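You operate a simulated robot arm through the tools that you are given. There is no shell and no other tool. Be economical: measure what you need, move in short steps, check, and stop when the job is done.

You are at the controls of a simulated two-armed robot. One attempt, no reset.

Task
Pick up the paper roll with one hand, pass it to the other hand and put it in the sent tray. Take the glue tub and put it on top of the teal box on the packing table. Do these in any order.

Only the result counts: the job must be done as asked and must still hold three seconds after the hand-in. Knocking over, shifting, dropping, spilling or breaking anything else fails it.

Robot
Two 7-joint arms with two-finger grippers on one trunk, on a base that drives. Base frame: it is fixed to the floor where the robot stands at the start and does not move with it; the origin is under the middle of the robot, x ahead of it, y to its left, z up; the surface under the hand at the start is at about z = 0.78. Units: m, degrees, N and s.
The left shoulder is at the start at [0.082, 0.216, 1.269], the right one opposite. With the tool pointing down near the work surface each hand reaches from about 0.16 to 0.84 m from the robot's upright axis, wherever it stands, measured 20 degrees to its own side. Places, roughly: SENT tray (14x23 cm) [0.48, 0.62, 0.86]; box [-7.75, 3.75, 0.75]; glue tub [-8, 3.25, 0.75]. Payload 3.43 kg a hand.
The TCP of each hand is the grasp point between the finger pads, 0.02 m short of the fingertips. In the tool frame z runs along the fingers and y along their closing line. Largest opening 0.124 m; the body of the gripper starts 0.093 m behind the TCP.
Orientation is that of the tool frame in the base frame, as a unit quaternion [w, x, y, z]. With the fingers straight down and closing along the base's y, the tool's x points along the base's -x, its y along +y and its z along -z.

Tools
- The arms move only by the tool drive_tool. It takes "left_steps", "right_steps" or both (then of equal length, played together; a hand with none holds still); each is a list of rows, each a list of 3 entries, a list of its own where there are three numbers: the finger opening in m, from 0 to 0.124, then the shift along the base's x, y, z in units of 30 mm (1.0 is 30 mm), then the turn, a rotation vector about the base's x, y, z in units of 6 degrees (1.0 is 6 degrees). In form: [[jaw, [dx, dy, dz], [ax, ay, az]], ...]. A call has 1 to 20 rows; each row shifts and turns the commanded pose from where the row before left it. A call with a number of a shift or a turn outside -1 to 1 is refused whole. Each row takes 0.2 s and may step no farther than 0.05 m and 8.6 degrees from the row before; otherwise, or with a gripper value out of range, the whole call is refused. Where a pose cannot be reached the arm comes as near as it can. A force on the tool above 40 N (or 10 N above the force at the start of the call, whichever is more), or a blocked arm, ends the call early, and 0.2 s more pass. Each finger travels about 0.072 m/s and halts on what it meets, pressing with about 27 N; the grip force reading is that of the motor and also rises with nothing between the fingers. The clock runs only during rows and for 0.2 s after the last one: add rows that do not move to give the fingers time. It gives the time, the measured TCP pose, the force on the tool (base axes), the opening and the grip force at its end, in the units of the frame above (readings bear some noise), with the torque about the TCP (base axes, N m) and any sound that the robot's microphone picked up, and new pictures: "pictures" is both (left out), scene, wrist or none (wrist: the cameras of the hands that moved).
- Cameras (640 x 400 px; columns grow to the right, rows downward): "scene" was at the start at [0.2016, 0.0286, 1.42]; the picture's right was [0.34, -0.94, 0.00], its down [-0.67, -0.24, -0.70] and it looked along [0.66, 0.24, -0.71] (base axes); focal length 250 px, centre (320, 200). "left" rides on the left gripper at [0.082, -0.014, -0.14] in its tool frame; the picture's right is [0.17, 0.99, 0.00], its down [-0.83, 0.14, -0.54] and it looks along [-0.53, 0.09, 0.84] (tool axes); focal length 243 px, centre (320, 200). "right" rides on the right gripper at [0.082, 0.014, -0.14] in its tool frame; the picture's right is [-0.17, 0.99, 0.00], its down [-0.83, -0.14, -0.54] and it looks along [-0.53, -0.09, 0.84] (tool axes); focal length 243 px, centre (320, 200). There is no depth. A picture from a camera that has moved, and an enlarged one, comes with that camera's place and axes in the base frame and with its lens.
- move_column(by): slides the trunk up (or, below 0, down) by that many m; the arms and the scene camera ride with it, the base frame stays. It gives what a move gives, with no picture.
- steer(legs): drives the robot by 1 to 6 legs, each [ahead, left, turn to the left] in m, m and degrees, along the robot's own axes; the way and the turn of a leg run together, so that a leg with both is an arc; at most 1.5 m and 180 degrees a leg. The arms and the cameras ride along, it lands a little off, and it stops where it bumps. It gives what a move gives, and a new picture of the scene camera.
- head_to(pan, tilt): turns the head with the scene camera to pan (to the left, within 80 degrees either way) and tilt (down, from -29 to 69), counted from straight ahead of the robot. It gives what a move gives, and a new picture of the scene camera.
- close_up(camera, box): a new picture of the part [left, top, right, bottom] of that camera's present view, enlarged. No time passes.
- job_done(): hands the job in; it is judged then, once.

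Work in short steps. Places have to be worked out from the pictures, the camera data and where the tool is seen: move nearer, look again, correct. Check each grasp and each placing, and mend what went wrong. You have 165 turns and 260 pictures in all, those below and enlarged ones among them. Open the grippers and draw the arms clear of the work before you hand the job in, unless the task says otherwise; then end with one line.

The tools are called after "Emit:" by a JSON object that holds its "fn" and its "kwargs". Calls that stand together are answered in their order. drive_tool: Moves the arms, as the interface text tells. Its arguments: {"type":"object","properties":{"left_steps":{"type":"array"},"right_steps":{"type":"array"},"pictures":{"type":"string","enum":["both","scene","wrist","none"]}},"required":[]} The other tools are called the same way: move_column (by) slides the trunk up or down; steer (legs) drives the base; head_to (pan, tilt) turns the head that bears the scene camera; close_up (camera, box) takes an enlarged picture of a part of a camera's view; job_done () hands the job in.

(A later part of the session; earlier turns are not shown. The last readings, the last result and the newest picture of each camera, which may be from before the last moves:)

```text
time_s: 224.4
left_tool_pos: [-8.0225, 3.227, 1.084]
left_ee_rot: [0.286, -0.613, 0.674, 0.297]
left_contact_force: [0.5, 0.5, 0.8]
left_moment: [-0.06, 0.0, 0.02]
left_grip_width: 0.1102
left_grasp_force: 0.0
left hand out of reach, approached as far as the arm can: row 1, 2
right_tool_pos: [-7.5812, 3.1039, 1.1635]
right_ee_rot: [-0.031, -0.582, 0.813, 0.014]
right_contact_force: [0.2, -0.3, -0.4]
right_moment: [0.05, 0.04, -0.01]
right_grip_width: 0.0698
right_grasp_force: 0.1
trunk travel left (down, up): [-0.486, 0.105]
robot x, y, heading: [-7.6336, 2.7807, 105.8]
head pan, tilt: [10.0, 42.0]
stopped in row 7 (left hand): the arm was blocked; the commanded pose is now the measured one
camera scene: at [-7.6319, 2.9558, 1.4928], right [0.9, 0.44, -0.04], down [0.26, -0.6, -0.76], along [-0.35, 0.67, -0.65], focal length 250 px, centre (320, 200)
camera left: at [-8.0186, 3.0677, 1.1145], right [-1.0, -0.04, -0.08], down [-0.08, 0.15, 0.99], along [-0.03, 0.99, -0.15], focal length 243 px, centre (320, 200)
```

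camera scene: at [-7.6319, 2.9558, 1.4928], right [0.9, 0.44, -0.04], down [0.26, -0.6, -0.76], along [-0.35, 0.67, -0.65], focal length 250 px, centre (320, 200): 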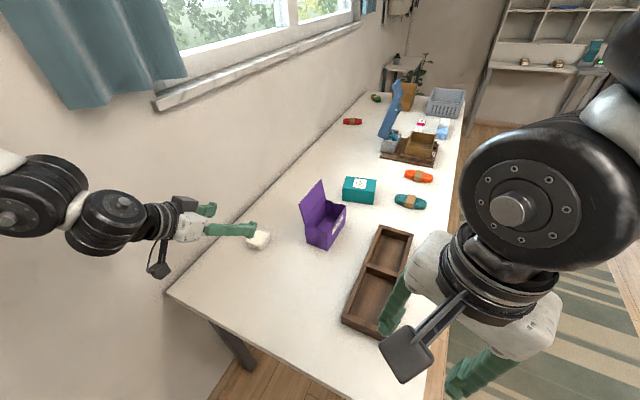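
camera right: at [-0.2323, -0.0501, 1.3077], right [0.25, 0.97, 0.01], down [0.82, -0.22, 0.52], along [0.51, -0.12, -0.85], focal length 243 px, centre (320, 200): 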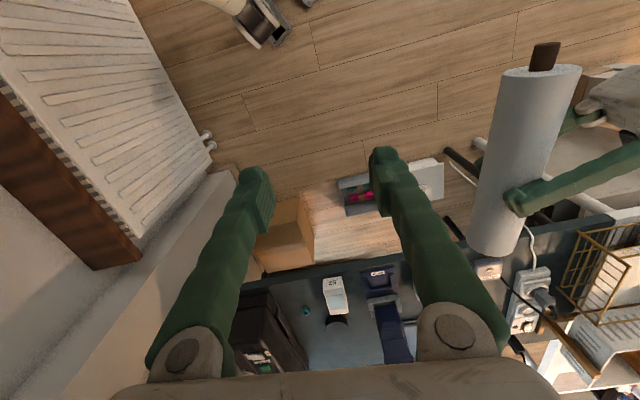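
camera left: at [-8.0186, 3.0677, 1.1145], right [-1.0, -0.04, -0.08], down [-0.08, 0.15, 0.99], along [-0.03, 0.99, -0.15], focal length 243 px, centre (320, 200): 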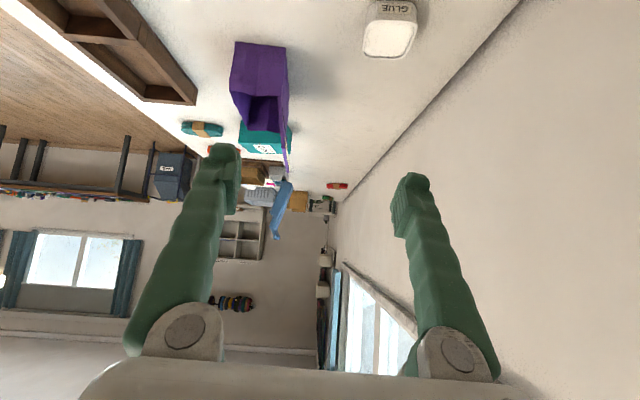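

The left forearm seems to press against the wall side, so I back the robot off to the right. I'll use the right arm from here instead.

Emit:
{"fn": "steer", "kwargs": {"legs": [[-0.12, -0.12, 0]]}}

Emit:
{"fn": "drive_tool", "kwargs": {"left_steps": [[0.08, [0, 0, 0], [-0.8, 0, 0]], [0.08, [0, 0, 0], [-0.8, 0, 0]], [0.08, [0.3, -0.4, 0], [-0.8, 0, 0]], [0.08, [0.3, -0.4, 0], [-0.5, 0, 0]], [0.08, [0.3, -0.4, 0], [0, 0, 0]], [0.08, [0, 0, 0], [0, 0, 0]]], "pictures": "scene"}}

```text
time_s: 225.2
left_tool_pos: [-8.0184, 3.2242, 1.0827]
left_ee_rot: [0.286, -0.608, 0.678, 0.297]
left_contact_force: [-0.9, 0.9, -0.2]
left_moment: [-0.04, 0.0, -0.01]
left_grip_width: 0.11
left_grasp_force: 0.0
right_tool_pos: [-7.58, 3.0975, 1.1655]
right_ee_rot: [-0.027, -0.581, 0.813, 0.013]
right_contact_force: [-1.1, -0.8, 0.3]
right_moment: [0.03, 0.01, -0.01]
right_grip_width: 0.0702
right_grasp_force: 0.1
trunk travel left (down, up): [-0.486, 0.105]
robot x, y, heading: [-7.6294, 2.7833, 105.9]
head pan, tilt: [10.0, 42.0]
stopped in leg 1: the robot was blocked; the commanded pose is now the measured one
camera scene: at [-7.6346, 2.9497, 1.4934], right [0.9, 0.43, -0.04], down [0.26, -0.6, -0.76], along [-0.35, 0.67, -0.65], focal length 250 px, centre (320, 200)
```

scene: 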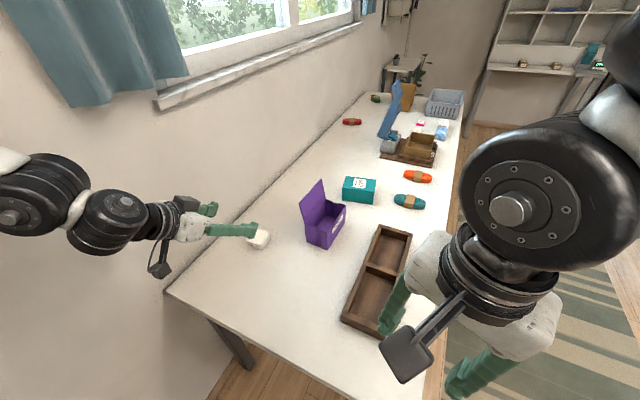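

```text
time_s: 226.6
left_tool_pos: [-8.0279, 3.183, 1.0738]
left_ee_rot: [0.2, -0.655, 0.705, 0.187]
left_contact_force: [0.8, 0.5, -1.0]
left_moment: [0.0, 0.02, 0.0]
left_grip_width: 0.08
left_grasp_force: 0.2
right_tool_pos: [-7.6153, 3.0949, 1.1673]
right_ee_rot: [-0.016, -0.583, 0.812, 0.008]
right_contact_force: [0.4, -0.5, -0.4]
right_moment: [0.02, 0.0, -0.01]
right_grip_width: 0.0702
right_grasp_force: 0.0
trunk travel left (down, up): [-0.486, 0.105]
robot x, y, heading: [-7.6328, 2.7793, 106.0]
head pan, tilt: [10.0, 42.0]
camera scene: at [-7.6779, 2.944, 1.4943], right [0.9, 0.44, -0.01], down [0.28, -0.6, -0.75], along [-0.33, 0.67, -0.66], focal length 250 px, centre (320, 200)
```

scene: 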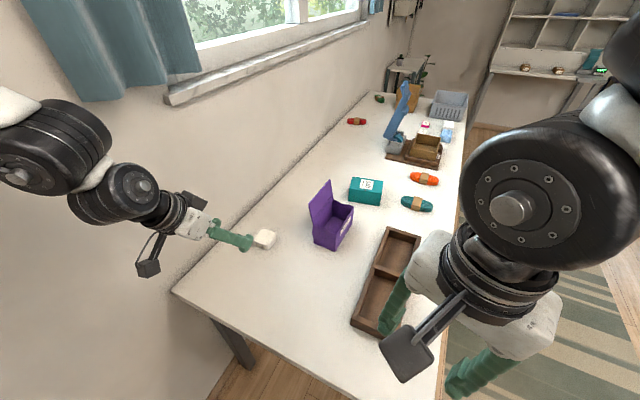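

The strain has eased. I try backing off to the right again in a small step.

Emit:
{"fn": "steer", "kwargs": {"legs": [[0, -0.06, 0], [-0.08, -0.06, 0]]}}

```text
time_s: 229.1
left_tool_pos: [-7.9078, 3.1474, 1.0635]
left_ee_rot: [0.203, -0.658, 0.704, 0.176]
left_contact_force: [0.3, 0.3, -0.2]
left_moment: [0.03, 0.01, -0.02]
left_grip_width: 0.08
left_grasp_force: 0.1
right_tool_pos: [-7.4997, 3.0596, 1.1654]
right_ee_rot: [-0.012, -0.584, 0.812, 0.0]
right_contact_force: [-1.6, 1.0, -0.7]
right_moment: [0.02, -0.02, -0.04]
right_grip_width: 0.0704
right_grasp_force: 0.1
trunk travel left (down, up): [-0.486, 0.105]
robot x, y, heading: [-7.4964, 2.7352, 106.1]
head pan, tilt: [10.0, 42.0]
camera scene: at [-7.5651, 2.9125, 1.4916], right [0.9, 0.44, 0.0], down [0.29, -0.6, -0.74], along [-0.33, 0.67, -0.67], focal length 250 px, centre (320, 200)
```

scene: 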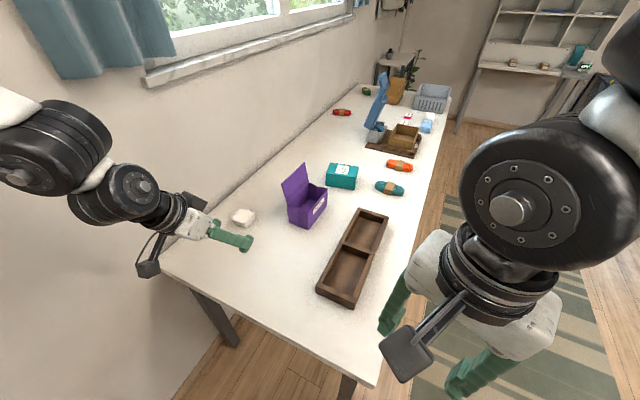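

Free again, and the tub is untouched. I turn the robot left 43° to bring the right arm into play, then look.

Emit:
{"fn": "steer", "kwargs": {"legs": [[0, 0, 43]]}}

Emit:
{"fn": "head_to", "kwargs": {"pan": -25, "tilt": 45}}

```text
time_s: 232.2
left_tool_pos: [-8.077, 2.7582, 1.0633]
left_ee_rot: [-0.124, 0.869, -0.414, -0.24]
left_contact_force: [0.2, -0.6, -0.1]
left_moment: [-0.01, 0.0, 0.03]
left_grip_width: 0.0802
left_grasp_force: 0.0
right_tool_pos: [-7.7171, 2.9727, 1.1643]
right_ee_rot: [0.011, 0.84, -0.543, 0.004]
right_contact_force: [-0.6, -0.5, -0.4]
right_moment: [0.0, 0.03, -0.01]
right_grip_width: 0.0703
right_grasp_force: 0.1
trunk travel left (down, up): [-0.486, 0.105]
robot x, y, heading: [-7.4989, 2.735, 149.2]
head pan, tilt: [10.0, 42.0]
camera scene: at [-7.6645, 2.8206, 1.4918], right [0.36, 0.93, 0.0], down [0.62, -0.24, -0.74], along [-0.69, 0.27, -0.67], focal length 250 px, centre (320, 200)
```

scene: 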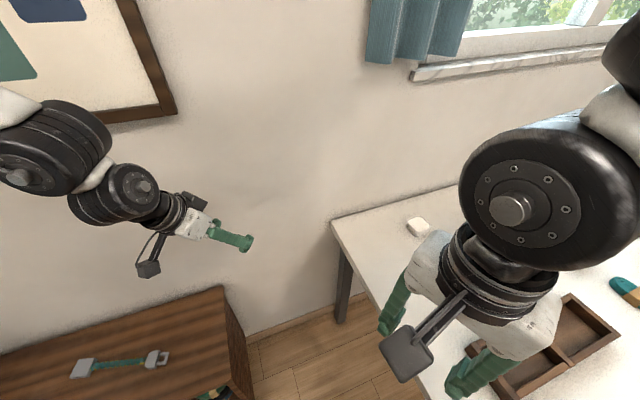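

```text
time_s: 233.2
left_tool_pos: [-8.0757, 2.7565, 1.0644]
left_ee_rot: [-0.124, 0.869, -0.414, -0.24]
left_contact_force: [0.4, -0.9, -0.3]
left_moment: [-0.02, 0.02, -0.01]
left_grip_width: 0.08
left_grasp_force: 0.0
right_tool_pos: [-7.7167, 2.9725, 1.1649]
right_ee_rot: [0.011, 0.84, -0.543, 0.004]
right_contact_force: [-1.1, 0.8, 0.7]
right_moment: [0.01, 0.03, 0.03]
right_grip_width: 0.0702
right_grasp_force: 0.1
trunk travel left (down, up): [-0.486, 0.105]
robot x, y, heading: [-7.497, 2.7366, 148.8]
head pan, tilt: [-25.0, 45.0]
camera scene: at [-7.632, 2.8579, 1.4875], right [0.83, 0.56, 0.0], down [0.4, -0.59, -0.71], along [-0.4, 0.59, -0.71], focal length 250 px, centre (320, 200)
```

scene: 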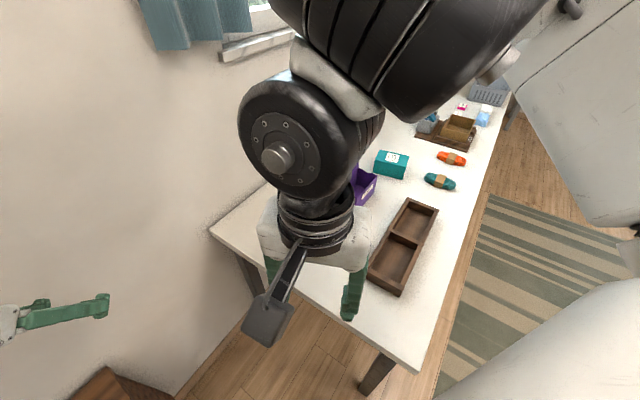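

I edge forward 8 cm along the heading, keeping clear of the table, and lower the trunk a little for reach.

Emit:
{"fn": "steer", "kwargs": {"legs": [[0.08, 0, 0]]}}

Emit:
{"fn": "move_column", "kwargs": {"by": -0.08}}

```text
time_s: 234.3
left_tool_pos: [-8.1443, 2.7981, 1.0652]
left_ee_rot: [-0.124, 0.869, -0.415, -0.24]
left_contact_force: [0.9, 0.4, 0.1]
left_moment: [0.0, 0.0, 0.02]
left_grip_width: 0.0802
left_grasp_force: 0.1
right_tool_pos: [-7.7843, 3.0141, 1.1655]
right_ee_rot: [0.011, 0.84, -0.542, 0.003]
right_contact_force: [-0.7, 0.0, 0.3]
right_moment: [0.03, 0.01, 0.02]
right_grip_width: 0.0703
right_grasp_force: 0.2
trunk travel left (down, up): [-0.486, 0.105]
robot x, y, heading: [-7.5659, 2.7802, 148.6]
head pan, tilt: [-25.0, 45.0]
camera scene: at [-7.699, 2.8985, 1.4878], right [0.83, 0.56, 0.0], down [0.39, -0.59, -0.71], along [-0.4, 0.59, -0.71], focal length 250 px, centre (320, 200)
```

scene: 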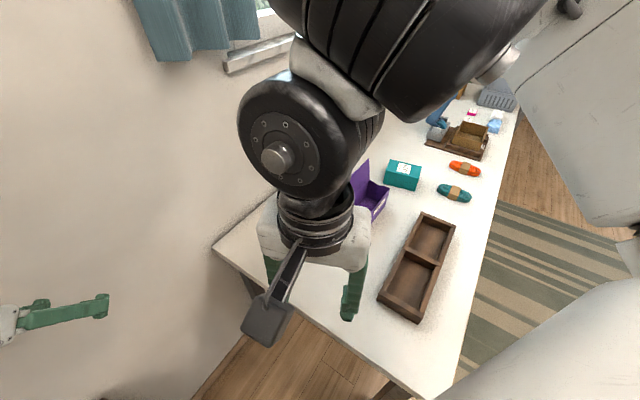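

```text
time_s: 235.5
left_tool_pos: [-8.1454, 2.7986, 0.9841]
left_ee_rot: [-0.123, 0.869, -0.414, -0.24]
left_contact_force: [0.2, 0.0, -0.1]
left_moment: [0.0, 0.01, -0.01]
left_grip_width: 0.0798
left_grasp_force: 0.1
right_tool_pos: [-7.7856, 3.0133, 1.0846]
right_ee_rot: [0.011, 0.84, -0.543, 0.003]
right_contact_force: [0.1, 0.4, -0.2]
right_moment: [-0.05, 0.01, 0.01]
right_grip_width: 0.0704
right_grasp_force: 0.0
trunk travel left (down, up): [-0.406, 0.185]
robot x, y, heading: [-7.5647, 2.778, 149.1]
head pan, tilt: [-25.0, 45.0]
```

I bring the right hand over towards the tub, yawing it so it closes along x.

Emit:
{"fn": "drive_tool", "kwargs": {"right_steps": [[0.11, [-0.75, 0.85, 0], [0, 0, -0.5]], [0.11, [-0.75, 0.85, 0], [0, 0, -0.5]], [0.11, [-0.75, 0.85, 0], [0, 0, -0.5]], [0.11, [-0.75, 0.85, 0], [0, 0, -0.5]], [0.11, [-0.75, 0.85, 0], [0, 0, -0.5]], [0.11, [-0.75, 0.85, 0], [0, 0, -0.5]], [0.11, [-0.75, 0.85, 0], [0, 0, -0.5]], [0.11, [-0.75, 0.85, 0], [0, 0, -0.5]], [0.11, [-0.75, 0.85, 0], [0, 0, 0]], [0.11, [-0.75, 0.85, 0], [0, 0, 0]], [0.11, [0, 0, 0], [0, 0, 0]]]}}

```text
time_s: 237.9
left_tool_pos: [-8.1452, 2.7978, 0.9834]
left_ee_rot: [-0.123, 0.87, -0.414, -0.24]
left_contact_force: [0.2, -0.1, 1.3]
left_moment: [0.04, 0.0, 0.01]
left_grip_width: 0.0799
left_grasp_force: 0.1
right_tool_pos: [-8.0115, 3.2693, 1.0847]
right_ee_rot: [0.012, 0.709, -0.705, 0.003]
right_contact_force: [0.1, 0.0, 0.4]
right_moment: [-0.01, 0.0, 0.0]
right_grip_width: 0.1101
right_grasp_force: 0.2
trunk travel left (down, up): [-0.406, 0.185]
robot x, y, heading: [-7.5655, 2.7775, 148.9]
head pan, tilt: [-25.0, 45.0]
camera scene: at [-7.7245, 2.914, 1.4003], right [0.83, 0.56, 0.0], down [0.39, -0.59, -0.71], along [-0.39, 0.59, -0.71], focal length 250 px, centre (320, 200)
camera right: at [-8.0214, 3.1902, 1.2273], right [-0.99, 0.16, 0.01], down [0.14, 0.84, 0.52], along [0.07, 0.52, -0.85], focal length 243 px, centre (320, 200)
```

scene: 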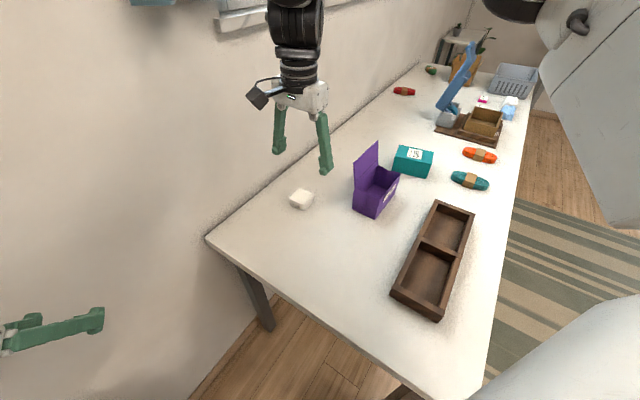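
right: 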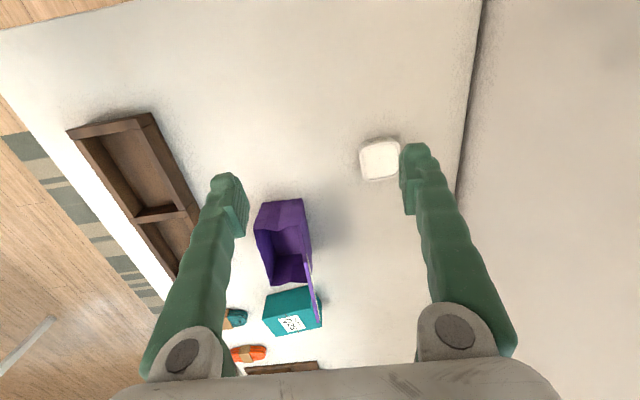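

Clear view: the tub is at (-8.111, 3.381) and the teal box top is near (-7.86, 3.765). I centre over the tub and descend to z≈0.87.

Emit:
{"fn": "drive_tool", "kwargs": {"right_steps": [[0.11, [-0.66, 0.75, 0], [0.1, 0.1, 0]], [0.11, [-0.66, 0.75, 0], [0.1, 0, 0]], [0.11, [-0.66, 0.75, 0], [0, 0, 0]], [0.11, [-0.66, 0.75, 0], [0, 0, 0]], [0.11, [-0.66, 0.75, 0], [0, 0, 0]], [0.11, [0, 0, -0.9], [0, 0, 0]], [0.11, [0, 0, -0.9], [0, 0, 0]], [0.11, [0, 0, -0.9], [0, 0, 0]], [0.11, [0, 0, -0.9], [0, 0, 0]], [0.11, [0, 0, -0.9], [0, 0, 0]], [0.11, [0, 0, -0.9], [0, 0, 0]], [0.11, [0, 0, -0.9], [0, 0, 0]], [0.11, [0, 0, -0.9], [0, 0, 0]], [0.11, [0, 0, 0], [0, 0, 0]]]}}

```text
time_s: 240.9
left_tool_pos: [-8.1442, 2.7977, 0.9841]
left_ee_rot: [-0.124, 0.869, -0.414, -0.24]
left_contact_force: [0.3, 0.8, 0.8]
left_moment: [-0.01, 0.02, -0.01]
left_grip_width: 0.0799
left_grasp_force: 0.1
right_tool_pos: [-8.0948, 3.3722, 0.8634]
right_ee_rot: [0.009, 0.709, -0.705, -0.01]
right_contact_force: [-0.3, -0.1, 0.4]
right_moment: [0.05, -0.03, -0.03]
right_grip_width: 0.11
right_grasp_force: 0.1
right hand out of reach, approached as far as the arm can: row 5
trunk travel left (down, up): [-0.406, 0.185]
robot x, y, heading: [-7.5671, 2.7786, 148.8]
head pan, tilt: [-25.0, 45.0]
camera scene: at [-7.7248, 2.9139, 1.4003], right [0.83, 0.56, 0.0], down [0.39, -0.59, -0.71], along [-0.39, 0.59, -0.71], focal length 250 px, centre (320, 200)
camera right: at [-8.1039, 3.2903, 1.0053], right [-0.99, 0.16, 0.03], down [0.15, 0.83, 0.54], along [0.07, 0.53, -0.84], focal length 243 px, centre (320, 200)
```

scene: 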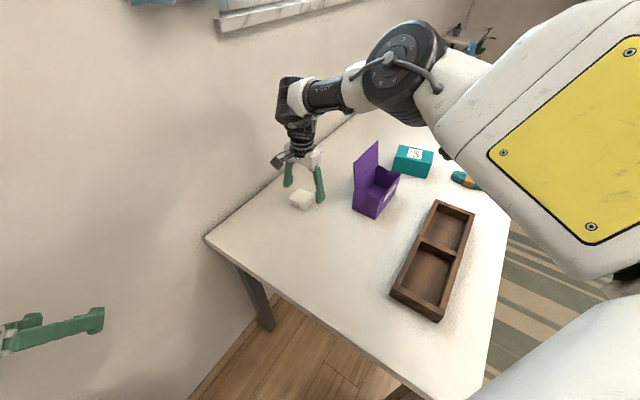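
right: 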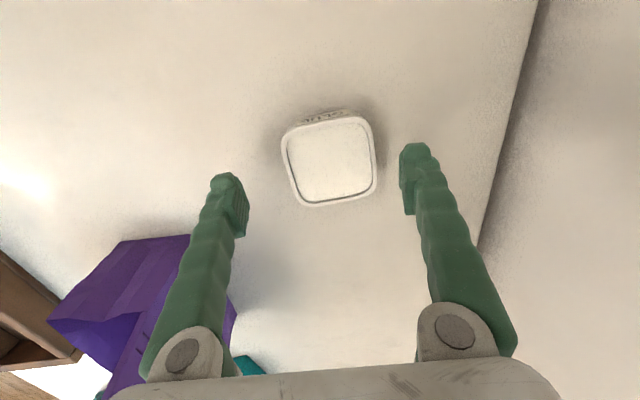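

The tub is centred between the fingers to within 1 cm. I correct and descend slowly to z≈0.803.

Emit:
{"fn": "drive_tool", "kwargs": {"right_steps": [[0.11, [-0.3, 0.23, -0.3], [0, 0.1, 0]], [0.11, [0, 0, -0.5], [0, 0, 0]], [0.11, [0, 0, -0.5], [0, 0, 0]], [0.11, [0, 0, -0.4], [0, 0, 0]], [0.11, [0, 0, -0.3], [0, 0, 0]], [0.11, [0, 0, 0], [0, 0, 0]]]}}

Emit:
{"fn": "close_up", "kwargs": {"camera": "scene", "box": [260, 140, 356, 220]}}

```text
time_s: 242.0
left_tool_pos: [-8.1436, 2.7974, 0.985]
left_ee_rot: [-0.124, 0.869, -0.413, -0.241]
left_contact_force: [-0.7, 0.4, -0.4]
left_moment: [-0.04, 0.02, 0.0]
left_grip_width: 0.0799
left_grasp_force: 0.1
right_tool_pos: [-8.1085, 3.3795, 0.8201]
right_ee_rot: [0.014, 0.707, -0.707, -0.019]
right_contact_force: [7.9, -10.8, 26.0]
right_moment: [-0.29, -1.86, -0.63]
right_grip_width: 0.1175
right_grasp_force: 6.3
trunk travel left (down, up): [-0.406, 0.185]
robot x, y, heading: [-7.5649, 2.775, 148.9]
head pan, tilt: [-25.0, 45.0]
stopped in row 5 (right hand): the force on the tool passed its limit at 47 N (the readings are from after the stop); the commanded pose is now the measured one
camera scene: at [-7.723, 2.9123, 1.4007], right [0.83, 0.56, 0.0], down [0.39, -0.59, -0.71], along [-0.4, 0.59, -0.71], focal length 250 px, centre (320, 200)
camera right: at [-8.1146, 3.2979, 0.9606], right [-0.99, 0.17, 0.05], down [0.16, 0.83, 0.54], along [0.05, 0.54, -0.84], focal length 243 px, centre (320, 200)
```

scene: 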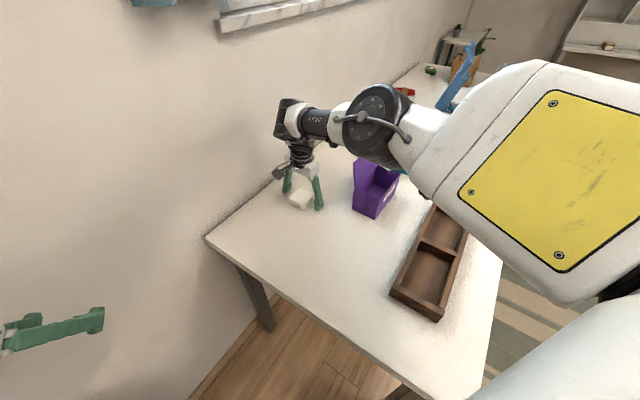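
right: 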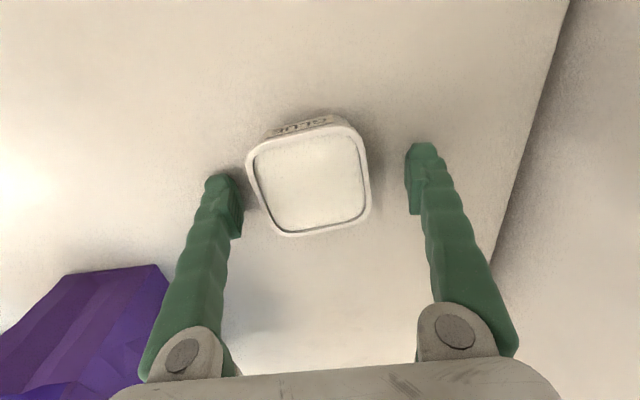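

```text
5.00 times, centred on (308, 180) of scene
camera zoom: at [-7.723, 2.9123, 1.4007], right [0.83, 0.56, 0.0], down [0.39, -0.59, -0.71], along [-0.4, 0.59, -0.71], focal length 1251 px, centre (380, 300)
```

zoom: 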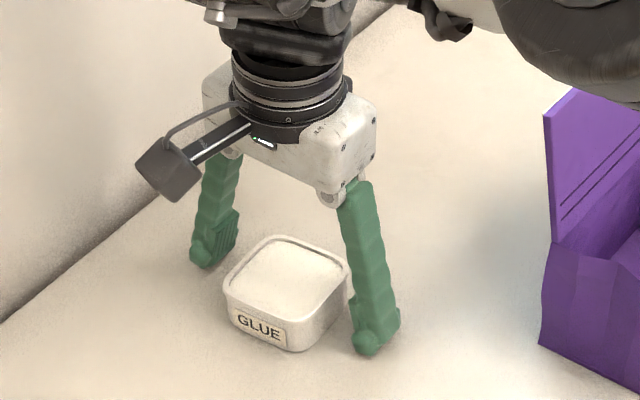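

The fingertips met the table, so the table top is at z≈0.80. I raise 5 mm, level the hand (2.7° lean) and recentre on the tub.

Emit:
{"fn": "drive_tool", "kwargs": {"right_steps": [[0.11, [0, 0, 0.2], [0, -0.2, 0]], [0.11, [0.1, -0.2, 0.05], [0, -0.25, 0]], [0.11, [0.05, -0.2, 0], [0, 0, 0]], [0.11, [0, 0, 0], [0, 0, 0]]], "pictures": "wrist"}}

```text
time_s: 243.0
left_tool_pos: [-8.1451, 2.7976, 0.9842]
left_ee_rot: [-0.124, 0.869, -0.414, -0.24]
left_contact_force: [0.5, -0.4, 0.6]
left_moment: [-0.01, 0.01, 0.0]
left_grip_width: 0.0801
left_grasp_force: 0.0
right_tool_pos: [-8.1004, 3.3625, 0.8226]
right_ee_rot: [-0.004, 0.708, -0.706, -0.001]
right_contact_force: [-0.1, -0.1, 0.4]
right_moment: [0.02, 0.02, -0.01]
right_grip_width: 0.1101
right_grasp_force: 0.0
right hand out of reach, approached as far as the arm can: row 1, 2
trunk travel left (down, up): [-0.406, 0.185]
robot x, y, heading: [-7.5653, 2.778, 149.0]
head pan, tilt: [-25.0, 45.0]
camera right: at [-8.1134, 3.2798, 0.9644], right [-0.99, 0.16, 0.0], down [0.14, 0.83, 0.55], along [0.09, 0.54, -0.84], focal length 243 px, centre (320, 200)
```

right: 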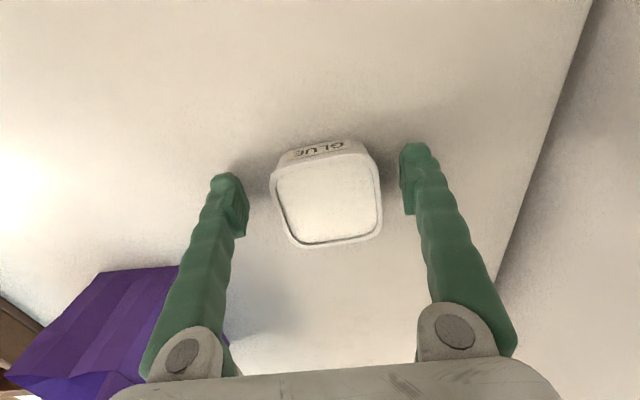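

Level and centred to within 5 mm. I nudge x and close gently on the tub.

Emit:
{"fn": "drive_tool", "kwargs": {"right_steps": [[0.11, [-0.13, -0.05, 0], [0, 0, 0]], [0.1, [0, 0, 0], [0, 0, 0]], [0.09, [0, 0, 0], [0, 0, 0]], [0.08, [0, 0, 0], [0, 0, 0]], [0.07, [0, 0, 0], [0, 0, 0]], [0.06, [0, 0, 0], [0, 0, 0]], [0.05, [0, 0, 0], [0, 0, 0]], [0.05, [0, 0, 0], [0, 0, 0]]], "pictures": "wrist"}}

```text
time_s: 244.8
left_tool_pos: [-8.146, 2.7987, 0.9845]
left_ee_rot: [-0.124, 0.869, -0.415, -0.239]
left_contact_force: [0.4, -0.1, 0.1]
left_moment: [0.03, 0.01, -0.04]
left_grip_width: 0.08
left_grasp_force: 0.1
right_tool_pos: [-8.1039, 3.3614, 0.8234]
right_ee_rot: [-0.003, 0.708, -0.707, -0.003]
right_contact_force: [-0.4, -0.1, 0.2]
right_moment: [0.02, 0.06, 0.05]
right_grip_width: 0.0659
right_grasp_force: 26.9
trunk travel left (down, up): [-0.406, 0.185]
robot x, y, heading: [-7.5635, 2.7753, 149.0]
head pan, tilt: [-25.0, 45.0]
camera right: at [-8.1172, 3.278, 0.965], right [-0.99, 0.16, 0.0], down [0.14, 0.83, 0.55], along [0.09, 0.54, -0.84], focal length 243 px, centre (320, 200)
```

right: 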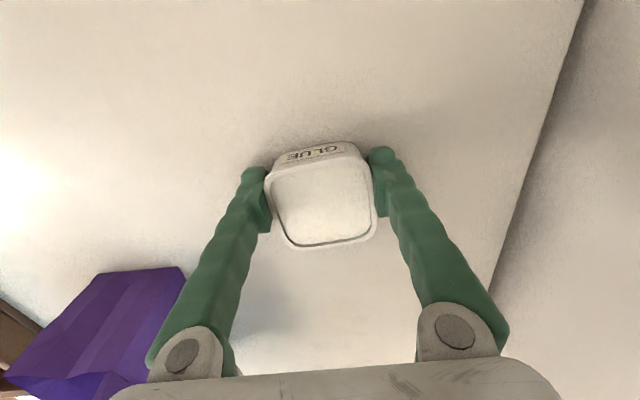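

Gripped at 66 mm. I lift straight up slowly, keeping it level.

Emit:
{"fn": "drive_tool", "kwargs": {"right_steps": [[0.04, [0, 0, 0.2], [0, 0, 0]], [0.04, [0, 0, 0.4], [0, 0, 0]], [0.04, [0, 0, 0.5], [0, 0, 0]], [0.04, [0, 0, 0.5], [0, 0, 0]], [0.04, [0, 0, 0.5], [0, 0, 0]], [0.04, [0, 0, 0.5], [0, 0, 0]], [0.04, [0, 0, 0.5], [0, 0, 0]], [0.04, [0, 0, 0.5], [0, 0, 0]], [0.04, [0, 0, 0.3], [0, 0, 0]], [0.04, [0, 0, 0], [0, 0, 0]]]}}

```text
time_s: 247.0
left_tool_pos: [-8.1456, 2.7994, 0.9834]
left_ee_rot: [-0.123, 0.87, -0.413, -0.24]
left_contact_force: [0.0, 0.3, -0.2]
left_moment: [0.03, -0.01, 0.03]
left_grip_width: 0.0799
left_grasp_force: 0.0
right_tool_pos: [-8.1036, 3.3607, 0.9405]
right_ee_rot: [-0.004, 0.708, -0.706, -0.001]
right_contact_force: [-0.6, 1.0, -3.5]
right_moment: [-0.07, 0.02, -0.02]
right_grip_width: 0.0657
right_grasp_force: 26.8
trunk travel left (down, up): [-0.406, 0.185]
robot x, y, heading: [-7.5652, 2.7776, 148.8]
head pan, tilt: [-25.0, 45.0]
camera scene: at [-7.7255, 2.9145, 1.4001], right [0.83, 0.56, 0.0], down [0.39, -0.59, -0.71], along [-0.39, 0.59, -0.71], focal length 250 px, centre (320, 200)
camera right: at [-8.1169, 3.2781, 1.0818], right [-0.99, 0.16, 0.0], down [0.14, 0.83, 0.55], along [0.09, 0.54, -0.84], focal length 243 px, centre (320, 200)
```

scene: 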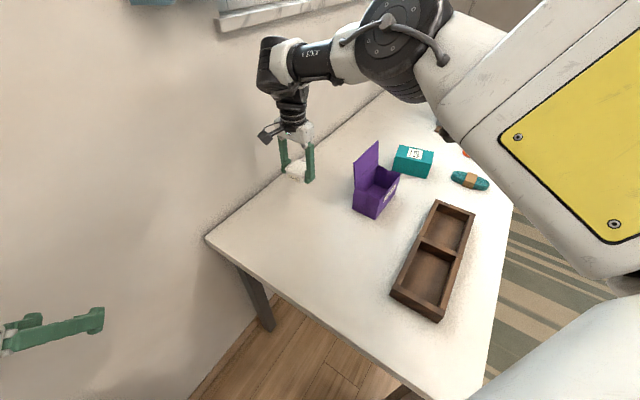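
right: 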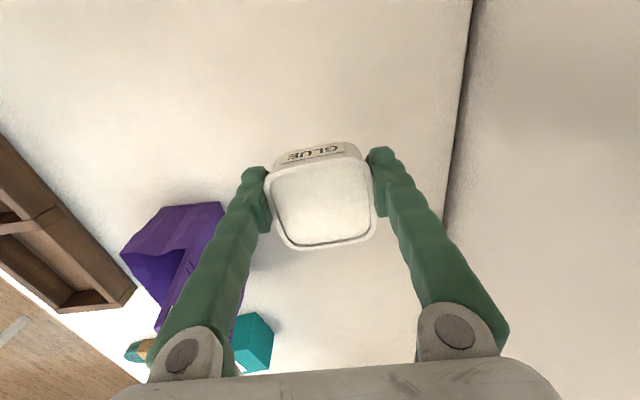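

The tub is held level. I retract the hand towards the robot, clear of the purple box.

Emit:
{"fn": "drive_tool", "kwargs": {"right_steps": [[0.04, [0.4, -0.45, 0.3], [0, 0, 0]], [0.04, [0.7, -0.75, 0.3], [0, 0, 0]], [0.04, [0.7, -0.75, 0.3], [0, 0, 0]], [0.04, [0.7, -0.75, 0.3], [0, 0, 0]], [0.04, [0.7, -0.75, 0], [0, 0, 0]], [0.04, [0.7, -0.75, 0], [0, 0, 0]], [0.04, [0.7, -0.75, 0], [0, 0, 0]], [0.04, [0.7, -0.75, 0], [0, 0, 0]], [0.04, [0.7, -0.75, 0], [0, 0, 0]], [0.04, [0.7, -0.75, 0], [0, 0, 0]], [0.04, [0.4, -0.4, 0], [0, 0, 0]], [0.04, [0, 0, 0], [0, 0, 0]]]}}

```text
time_s: 249.6
left_tool_pos: [-8.1444, 2.7983, 0.985]
left_ee_rot: [-0.123, 0.87, -0.413, -0.24]
left_contact_force: [0.2, 0.0, 0.0]
left_moment: [0.01, -0.01, -0.04]
left_grip_width: 0.0798
left_grasp_force: 0.1
right_tool_pos: [-7.8908, 3.1315, 0.9759]
right_ee_rot: [-0.004, 0.708, -0.707, -0.003]
right_contact_force: [-0.3, -0.2, -3.5]
right_moment: [-0.02, 0.03, -0.01]
right_grip_width: 0.0653
right_grasp_force: 27.3
trunk travel left (down, up): [-0.406, 0.185]
robot x, y, heading: [-7.5644, 2.7801, 148.8]
head pan, tilt: [-25.0, 45.0]
camera scene: at [-7.7254, 2.9144, 1.4001], right [0.83, 0.56, 0.0], down [0.39, -0.59, -0.71], along [-0.39, 0.59, -0.71], focal length 250 px, centre (320, 200)
camera right: at [-7.9036, 3.0497, 1.1177], right [-0.99, 0.16, 0.0], down [0.14, 0.83, 0.55], along [0.09, 0.54, -0.84], focal length 243 px, centre (320, 200)
```

scene: 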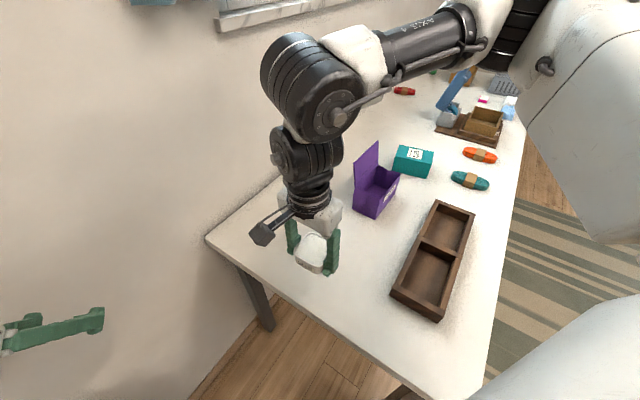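
right: 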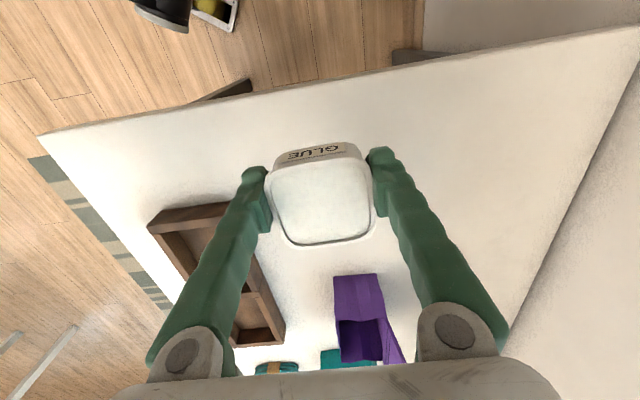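

I drive back out, turn to face the table front and strafe along it.

Emit:
{"fn": "steer", "kwargs": {"legs": [[-0.6, 0, 0], [0, 0, 31.2], [0, -1.05, 0]]}}

Emit:
{"fn": "head_to", "kwargs": {"pan": 0, "tilt": 48}}

```text
time_s: 269.6
left_tool_pos: [-7.5628, 3.2409, 0.9837]
left_ee_rot: [-0.055, 0.948, -0.167, -0.264]
left_contact_force: [0.7, 0.6, 0.2]
left_moment: [0.01, -0.01, -0.01]
left_grip_width: 0.08
left_grasp_force: 0.1
right_tool_pos: [-7.5161, 3.6571, 0.9779]
right_ee_rot: [-0.004, 0.872, -0.49, -0.003]
right_contact_force: [0.5, -0.1, -4.4]
right_moment: [0.0, 0.02, 0.01]
right_grip_width: 0.065
right_grasp_force: 27.7
trunk travel left (down, up): [-0.406, 0.185]
robot x, y, heading: [-7.0559, 3.5202, 180.1]
head pan, tilt: [-25.0, 45.0]
camera scene: at [-7.2616, 3.5561, 1.4001], right [0.42, 0.91, 0.0], down [0.64, -0.3, -0.71], along [-0.64, 0.3, -0.71], focal length 250 px, centre (320, 200)
```

scene: 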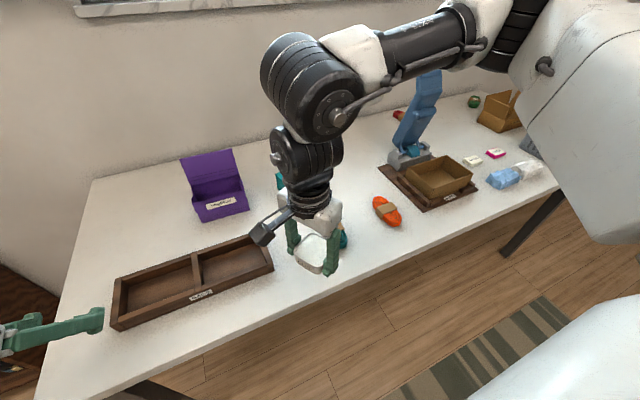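

```text
time_s: 270.5
left_tool_pos: [-7.5629, 3.2408, 0.9836]
left_ee_rot: [-0.055, 0.949, -0.166, -0.264]
left_contact_force: [0.1, 0.5, 0.5]
left_moment: [-0.03, 0.02, 0.01]
left_grip_width: 0.0801
left_grasp_force: 0.0
right_tool_pos: [-7.5155, 3.6556, 0.9772]
right_ee_rot: [-0.003, 0.871, -0.49, -0.004]
right_contact_force: [-0.1, 0.0, -2.7]
right_moment: [-0.03, -0.01, 0.03]
right_grip_width: 0.0652
right_grasp_force: 27.1
trunk travel left (down, up): [-0.406, 0.185]
robot x, y, heading: [-7.0519, 3.5213, 180.1]
head pan, tilt: [0.0, 48.0]
camera scene: at [-7.2667, 3.5218, 1.396], right [0.0, 1.0, 0.0], down [0.74, 0.0, -0.67], along [-0.67, 0.0, -0.74], focal length 250 px, centre (320, 200)
```

scene: 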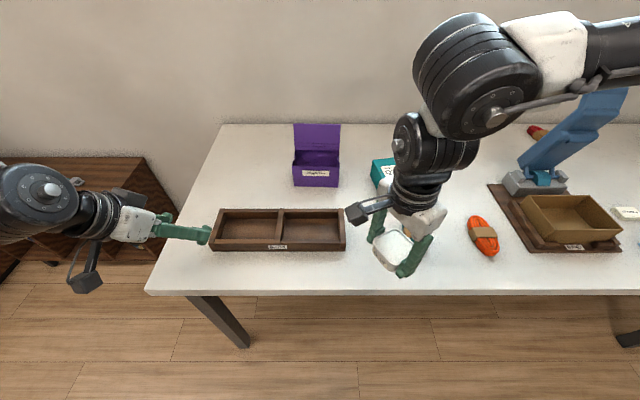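

I look at the teal box with the right wrist camera.

Emit:
{"fn": "close_up", "kwargs": {"camera": "right", "box": [0, 0, 640, 400]}}

Emit:
{"fn": "close_up", "kwargs": {"camera": "scene", "box": [340, 130, 436, 210]}}

```text
1.00 times, centred on (320, 200) of right (not enlarged: the box is as wide or as high as the picture)
camera zoom: at [-7.4842, 3.5789, 1.1176], right [-0.93, -0.37, 0.0], down [-0.31, 0.78, 0.55], along [-0.2, 0.51, -0.84], focal length 243 px, centre (320, 200)
```

zoom: 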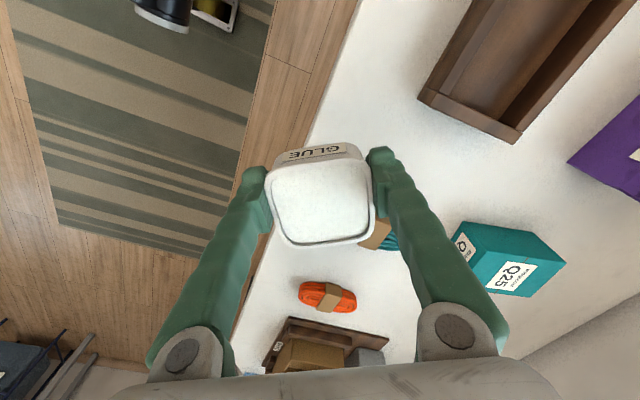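

```text
5.00 times, centred on (388, 170) of scene
camera zoom: at [-7.2667, 3.5218, 1.396], right [0.0, 1.0, 0.0], down [0.74, 0.0, -0.67], along [-0.67, 0.0, -0.74], focal length 1251 px, centre (-20, 350)
```

zoom: 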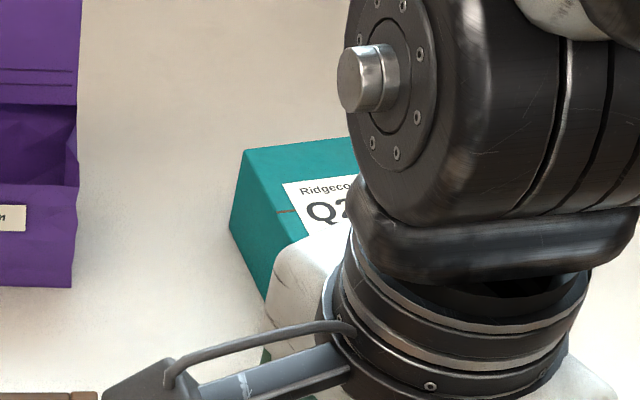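

I drive 8 cm nearer, raise the hand a little and view the box again from closer.

Emit:
{"fn": "steer", "kwargs": {"legs": [[0.08, 0, 0]]}}

Emit:
{"fn": "drive_tool", "kwargs": {"right_steps": [[0.04, [-0.5, -0.2, 0.5], [0, 0, 0]], [0.04, [-0.6, -0.2, 0.5], [0, 0, 0]], [0.04, [-0.6, 0, 0.4], [0, 0, 0]], [0.04, [-0.6, 0, 0.2], [0, 0, 0]], [0.04, [0, 0, 0], [0, 0, 0]]]}}

```text
time_s: 271.7
left_tool_pos: [-7.6405, 3.2392, 0.985]
left_ee_rot: [-0.054, 0.949, -0.165, -0.264]
left_contact_force: [-0.4, -0.1, -0.1]
left_moment: [0.01, -0.02, -0.02]
left_grip_width: 0.0799
left_grasp_force: 0.0
right_tool_pos: [-7.5951, 3.6573, 0.9767]
right_ee_rot: [-0.003, 0.871, -0.49, -0.003]
right_contact_force: [-0.3, -0.2, -2.9]
right_moment: [0.01, 0.01, -0.03]
right_grip_width: 0.0648
right_grasp_force: 27.0
trunk travel left (down, up): [-0.406, 0.185]
robot x, y, heading: [-7.1348, 3.5213, -179.9]
head pan, tilt: [0.0, 48.0]
camera scene: at [-7.3458, 3.5216, 1.3961], right [0.0, 1.0, 0.0], down [0.74, 0.0, -0.67], along [-0.67, 0.0, -0.74], focal length 250 px, centre (320, 200)
```

scene: 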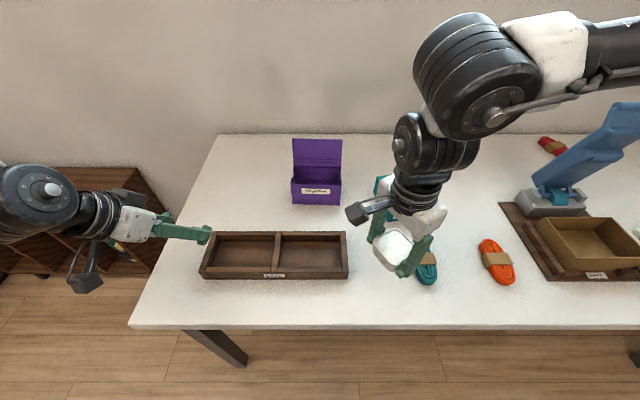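

```text
time_s: 272.9
left_tool_pos: [-7.6413, 3.2408, 0.9841]
left_ee_rot: [-0.055, 0.949, -0.165, -0.264]
left_contact_force: [0.0, 0.2, -0.5]
left_moment: [0.0, 0.03, 0.04]
left_grip_width: 0.0799
left_grasp_force: 0.0
right_tool_pos: [-7.6649, 3.6442, 1.0256]
right_ee_rot: [-0.003, 0.872, -0.49, -0.002]
right_contact_force: [-0.9, -0.2, -3.4]
right_moment: [-0.05, -0.03, -0.02]
right_grip_width: 0.0648
right_grasp_force: 26.5
trunk travel left (down, up): [-0.406, 0.185]
robot x, y, heading: [-7.1348, 3.5255, -179.9]
head pan, tilt: [0.0, 48.0]
camera scene: at [-7.3467, 3.5216, 1.3959], right [0.0, 1.0, 0.0], down [0.74, 0.0, -0.67], along [-0.67, 0.0, -0.74], focal length 250 px, centre (320, 200)
camera right: at [-7.633, 3.5665, 1.1657], right [-0.93, -0.37, 0.0], down [-0.31, 0.78, 0.55], along [-0.2, 0.51, -0.84], focal length 243 px, centre (320, 200)
```

scene: 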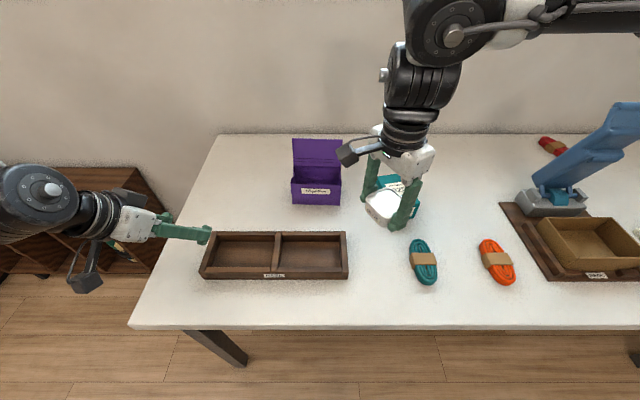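
right: 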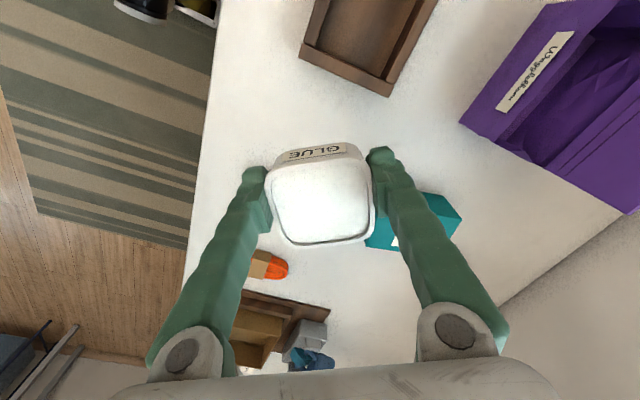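

The box is now partly visible between the fingers. I enlarge both views to pin down its corners.

Emit:
{"fn": "close_up", "kwargs": {"camera": "scene", "box": [340, 150, 450, 230]}}

Emit:
{"fn": "close_up", "kwargs": {"camera": "right", "box": [340, 170, 500, 290]}}

```text
5.00 times, centred on (395, 190) of scene
camera zoom: at [-7.3467, 3.5216, 1.3959], right [0.0, 1.0, 0.0], down [0.74, 0.0, -0.67], along [-0.67, 0.0, -0.74], focal length 1251 px, centre (-55, 250)
```

zoom: 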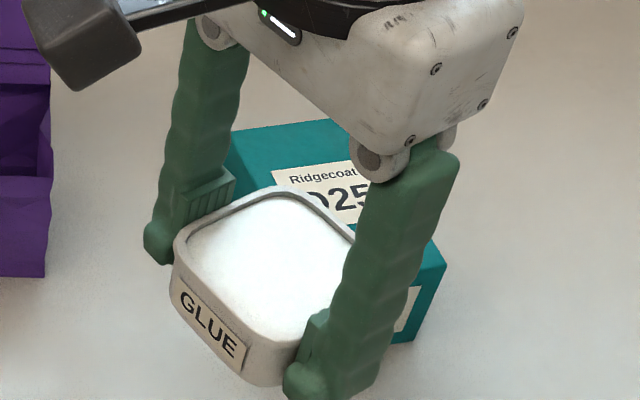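

```text
3.33 times, centred on (420, 230) of right
camera zoom: at [-7.633, 3.5665, 1.1657], right [-0.93, -0.37, 0.0], down [-0.31, 0.78, 0.55], along [-0.2, 0.51, -0.84], focal length 809 px, centre (-13, 100)
```

zoom: 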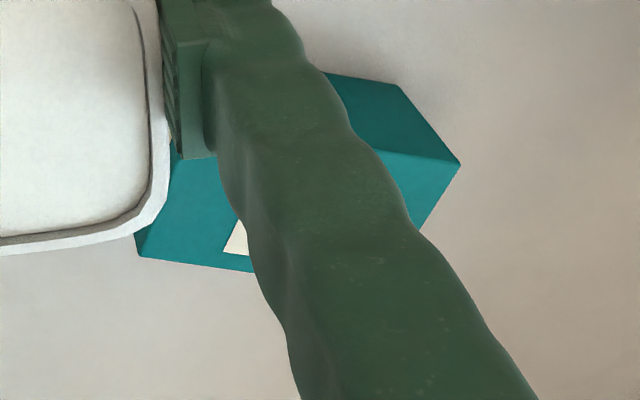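

From both views the box centre is (-7.861, 3.749), its top z≈0.874, and its sides are turned about 12°. I move over it at z≈0.96, turning the tub to match.

Emit:
{"fn": "drive_tool", "kwargs": {"right_steps": [[0.04, [0, 0.7, -0.4], [0, 0, -0.55]], [0.04, [0, 0.7, -0.4], [0, 0, -0.55]], [0.04, [0, 0.7, -0.4], [0, 0, -0.55]], [0.04, [-0.5, 0.7, -0.4], [0, 0, -0.55]], [0.04, [-0.7, 0.7, -0.4], [0, 0, -0.5]], [0.04, [-0.7, 0, -0.2], [0, 0, -0.5]], [0.04, [-0.8, 0, 0], [0, 0, 0]], [0.04, [-0.8, 0, 0], [0, 0, 0]], [0.04, [-0.8, 0, 0], [0, 0, 0]], [0.04, [-0.8, 0, 0], [0, 0, 0]], [0.04, [-0.8, 0, 0], [0, 0, 0]], [0.04, [-0.6, 0, 0], [0, 0, 0]], [0.04, [0, 0, 0], [0, 0, 0]]]}}

Emit:
{"fn": "close_up", "kwargs": {"camera": "scene", "box": [340, 120, 450, 200]}}

```text
time_s: 275.7
left_tool_pos: [-7.6415, 3.2393, 0.9838]
left_ee_rot: [-0.055, 0.948, -0.166, -0.264]
left_contact_force: [0.3, -0.4, -0.5]
left_moment: [-0.02, 0.02, 0.02]
left_grip_width: 0.08
left_grasp_force: 0.1
right_tool_pos: [-7.86, 3.7502, 0.9595]
right_ee_rot: [-0.003, 0.778, -0.628, -0.002]
right_contact_force: [0.3, -0.6, -3.4]
right_moment: [-0.03, 0.01, 0.01]
right_grip_width: 0.0654
right_grasp_force: 27.1
trunk travel left (down, up): [-0.406, 0.185]
robot x, y, heading: [-7.1368, 3.5222, -180.1]
head pan, tilt: [0.0, 48.0]
camera scene: at [-7.3464, 3.5222, 1.396], right [0.0, 1.0, 0.0], down [0.74, 0.0, -0.67], along [-0.67, 0.0, -0.74], focal length 250 px, centre (320, 200)
camera right: at [-7.8559, 3.6663, 1.1004], right [-1.0, -0.04, 0.0], down [-0.04, 0.84, 0.55], along [-0.02, 0.55, -0.84], focal length 243 px, centre (320, 200)
```

scene: 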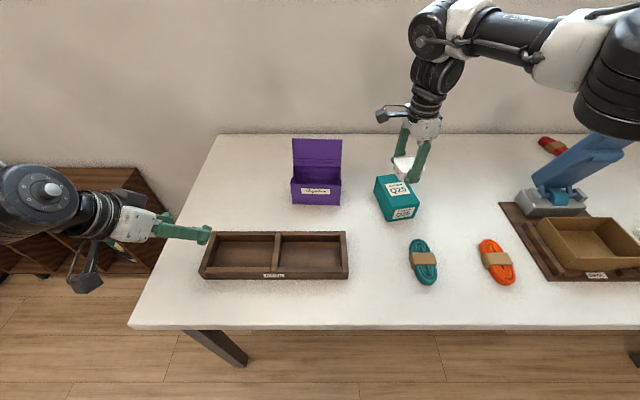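
right: 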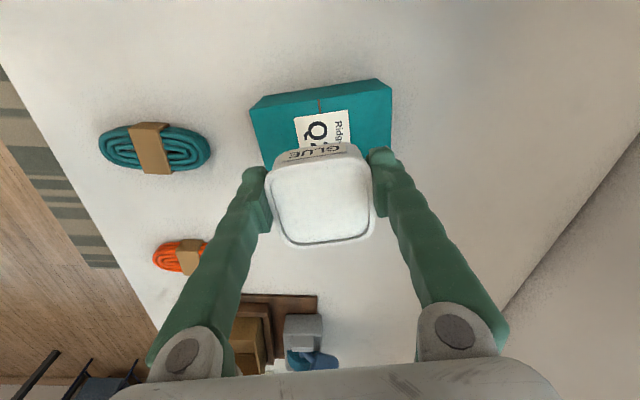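

```text
5.00 times, centred on (395, 160) of scene
camera zoom: at [-7.3464, 3.5222, 1.396], right [0.0, 1.0, 0.0], down [0.74, 0.0, -0.67], along [-0.67, 0.0, -0.74], focal length 1251 px, centre (-55, 400)
```

zoom: 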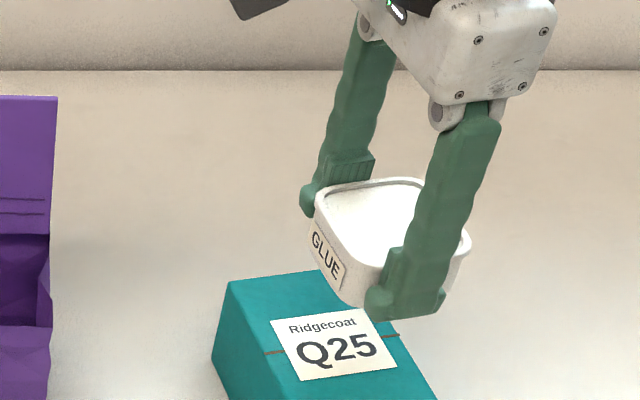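

The tub is directly above the box centre and aligned. I descend slowly, watching the force.

Emit:
{"fn": "drive_tool", "kwargs": {"right_steps": [[0.04, [0, 0, -0.5], [0, 0, 0]], [0.04, [0, 0, -0.5], [0, 0, 0]], [0.04, [0, 0, -0.4], [0, 0, 0]], [0.04, [0, 0, -0.3], [0, 0, 0]], [0.04, [0, 0, 0], [0, 0, 0]]]}}

Emit:
{"fn": "close_up", "kwargs": {"camera": "scene", "box": [350, 150, 446, 210]}}

```text
time_s: 276.9
left_tool_pos: [-7.6419, 3.239, 0.9838]
left_ee_rot: [-0.055, 0.949, -0.165, -0.264]
left_contact_force: [0.4, -0.4, -0.1]
left_moment: [-0.01, -0.02, -0.05]
left_grip_width: 0.0799
left_grasp_force: 0.0
right_tool_pos: [-7.8599, 3.7496, 0.9067]
right_ee_rot: [-0.004, 0.777, -0.63, -0.003]
right_contact_force: [0.5, 0.5, -3.9]
right_moment: [-0.03, 0.03, 0.01]
right_grip_width: 0.065
right_grasp_force: 26.9
trunk travel left (down, up): [-0.406, 0.185]
robot x, y, heading: [-7.138, 3.5187, -179.8]
head pan, tilt: [0.0, 48.0]
camera scene: at [-7.3467, 3.5216, 1.396], right [0.0, 1.0, 0.0], down [0.74, 0.0, -0.67], along [-0.67, 0.0, -0.74], focal length 250 px, centre (320, 200)
camera right: at [-7.8554, 3.6658, 1.0483], right [-1.0, -0.04, 0.0], down [-0.04, 0.84, 0.55], along [-0.02, 0.55, -0.84], focal length 243 px, centre (320, 200)
```

scene: 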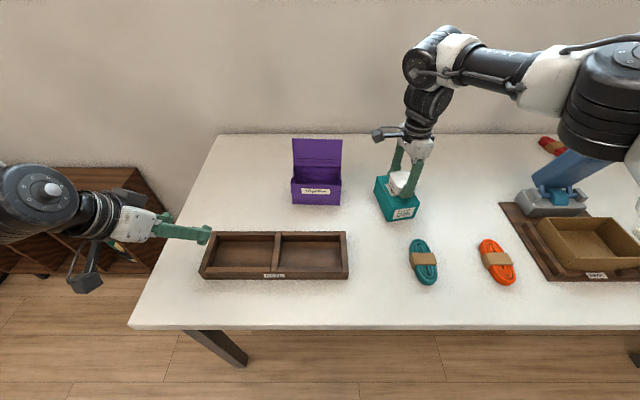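
right: 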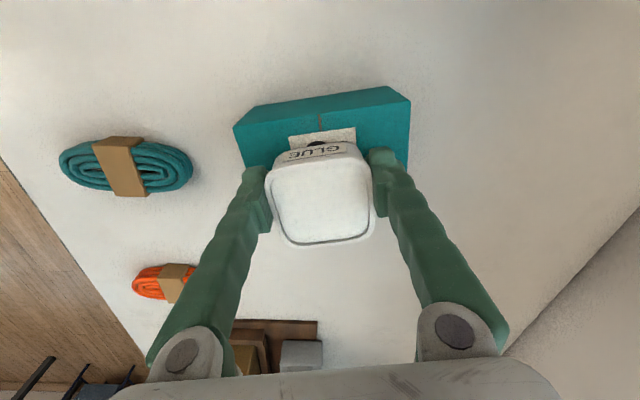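

```text
6.67 times, centred on (398, 180) of scene
camera zoom: at [-7.3467, 3.5216, 1.396], right [0.0, 1.0, 0.0], down [0.74, 0.0, -0.67], along [-0.67, 0.0, -0.74], focal length 1668 px, centre (-200, 333)
```

zoom: 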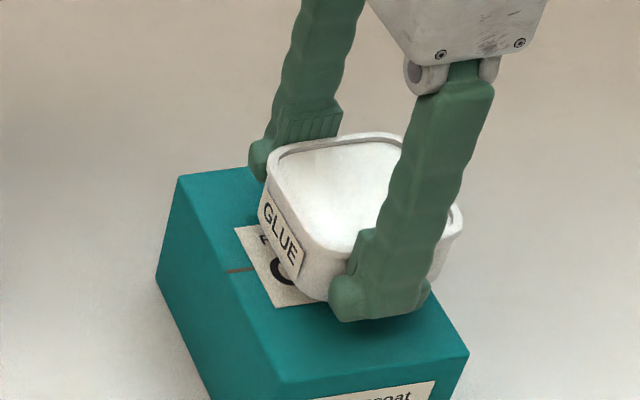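

Well centred. I lower the last few millimetres until it touches down.

Emit:
{"fn": "drive_tool", "kwargs": {"right_steps": [[0.04, [0, 0, -0.12], [0, 0, 0]], [0.04, [0, 0, -0.1], [0, 0, 0]], [0.04, [0, 0, -0.08], [0, 0, 0]], [0.04, [0, 0, 0], [0, 0, 0]]], "pictures": "none"}}

```text
time_s: 277.9
left_tool_pos: [-7.6432, 3.2392, 0.9835]
left_ee_rot: [-0.054, 0.949, -0.165, -0.264]
left_contact_force: [1.2, -0.3, 0.5]
left_moment: [-0.04, 0.0, 0.0]
left_grip_width: 0.0799
left_grasp_force: 0.0
right_tool_pos: [-7.8603, 3.7503, 0.8991]
right_ee_rot: [-0.004, 0.778, -0.629, -0.001]
right_contact_force: [0.0, 0.4, -3.3]
right_moment: [-0.01, -0.05, 0.02]
right_grip_width: 0.065
right_grasp_force: 26.6
trunk travel left (down, up): [-0.406, 0.185]
robot x, y, heading: [-7.1343, 3.5209, -180.0]
head pan, tilt: [0.0, 48.0]
```

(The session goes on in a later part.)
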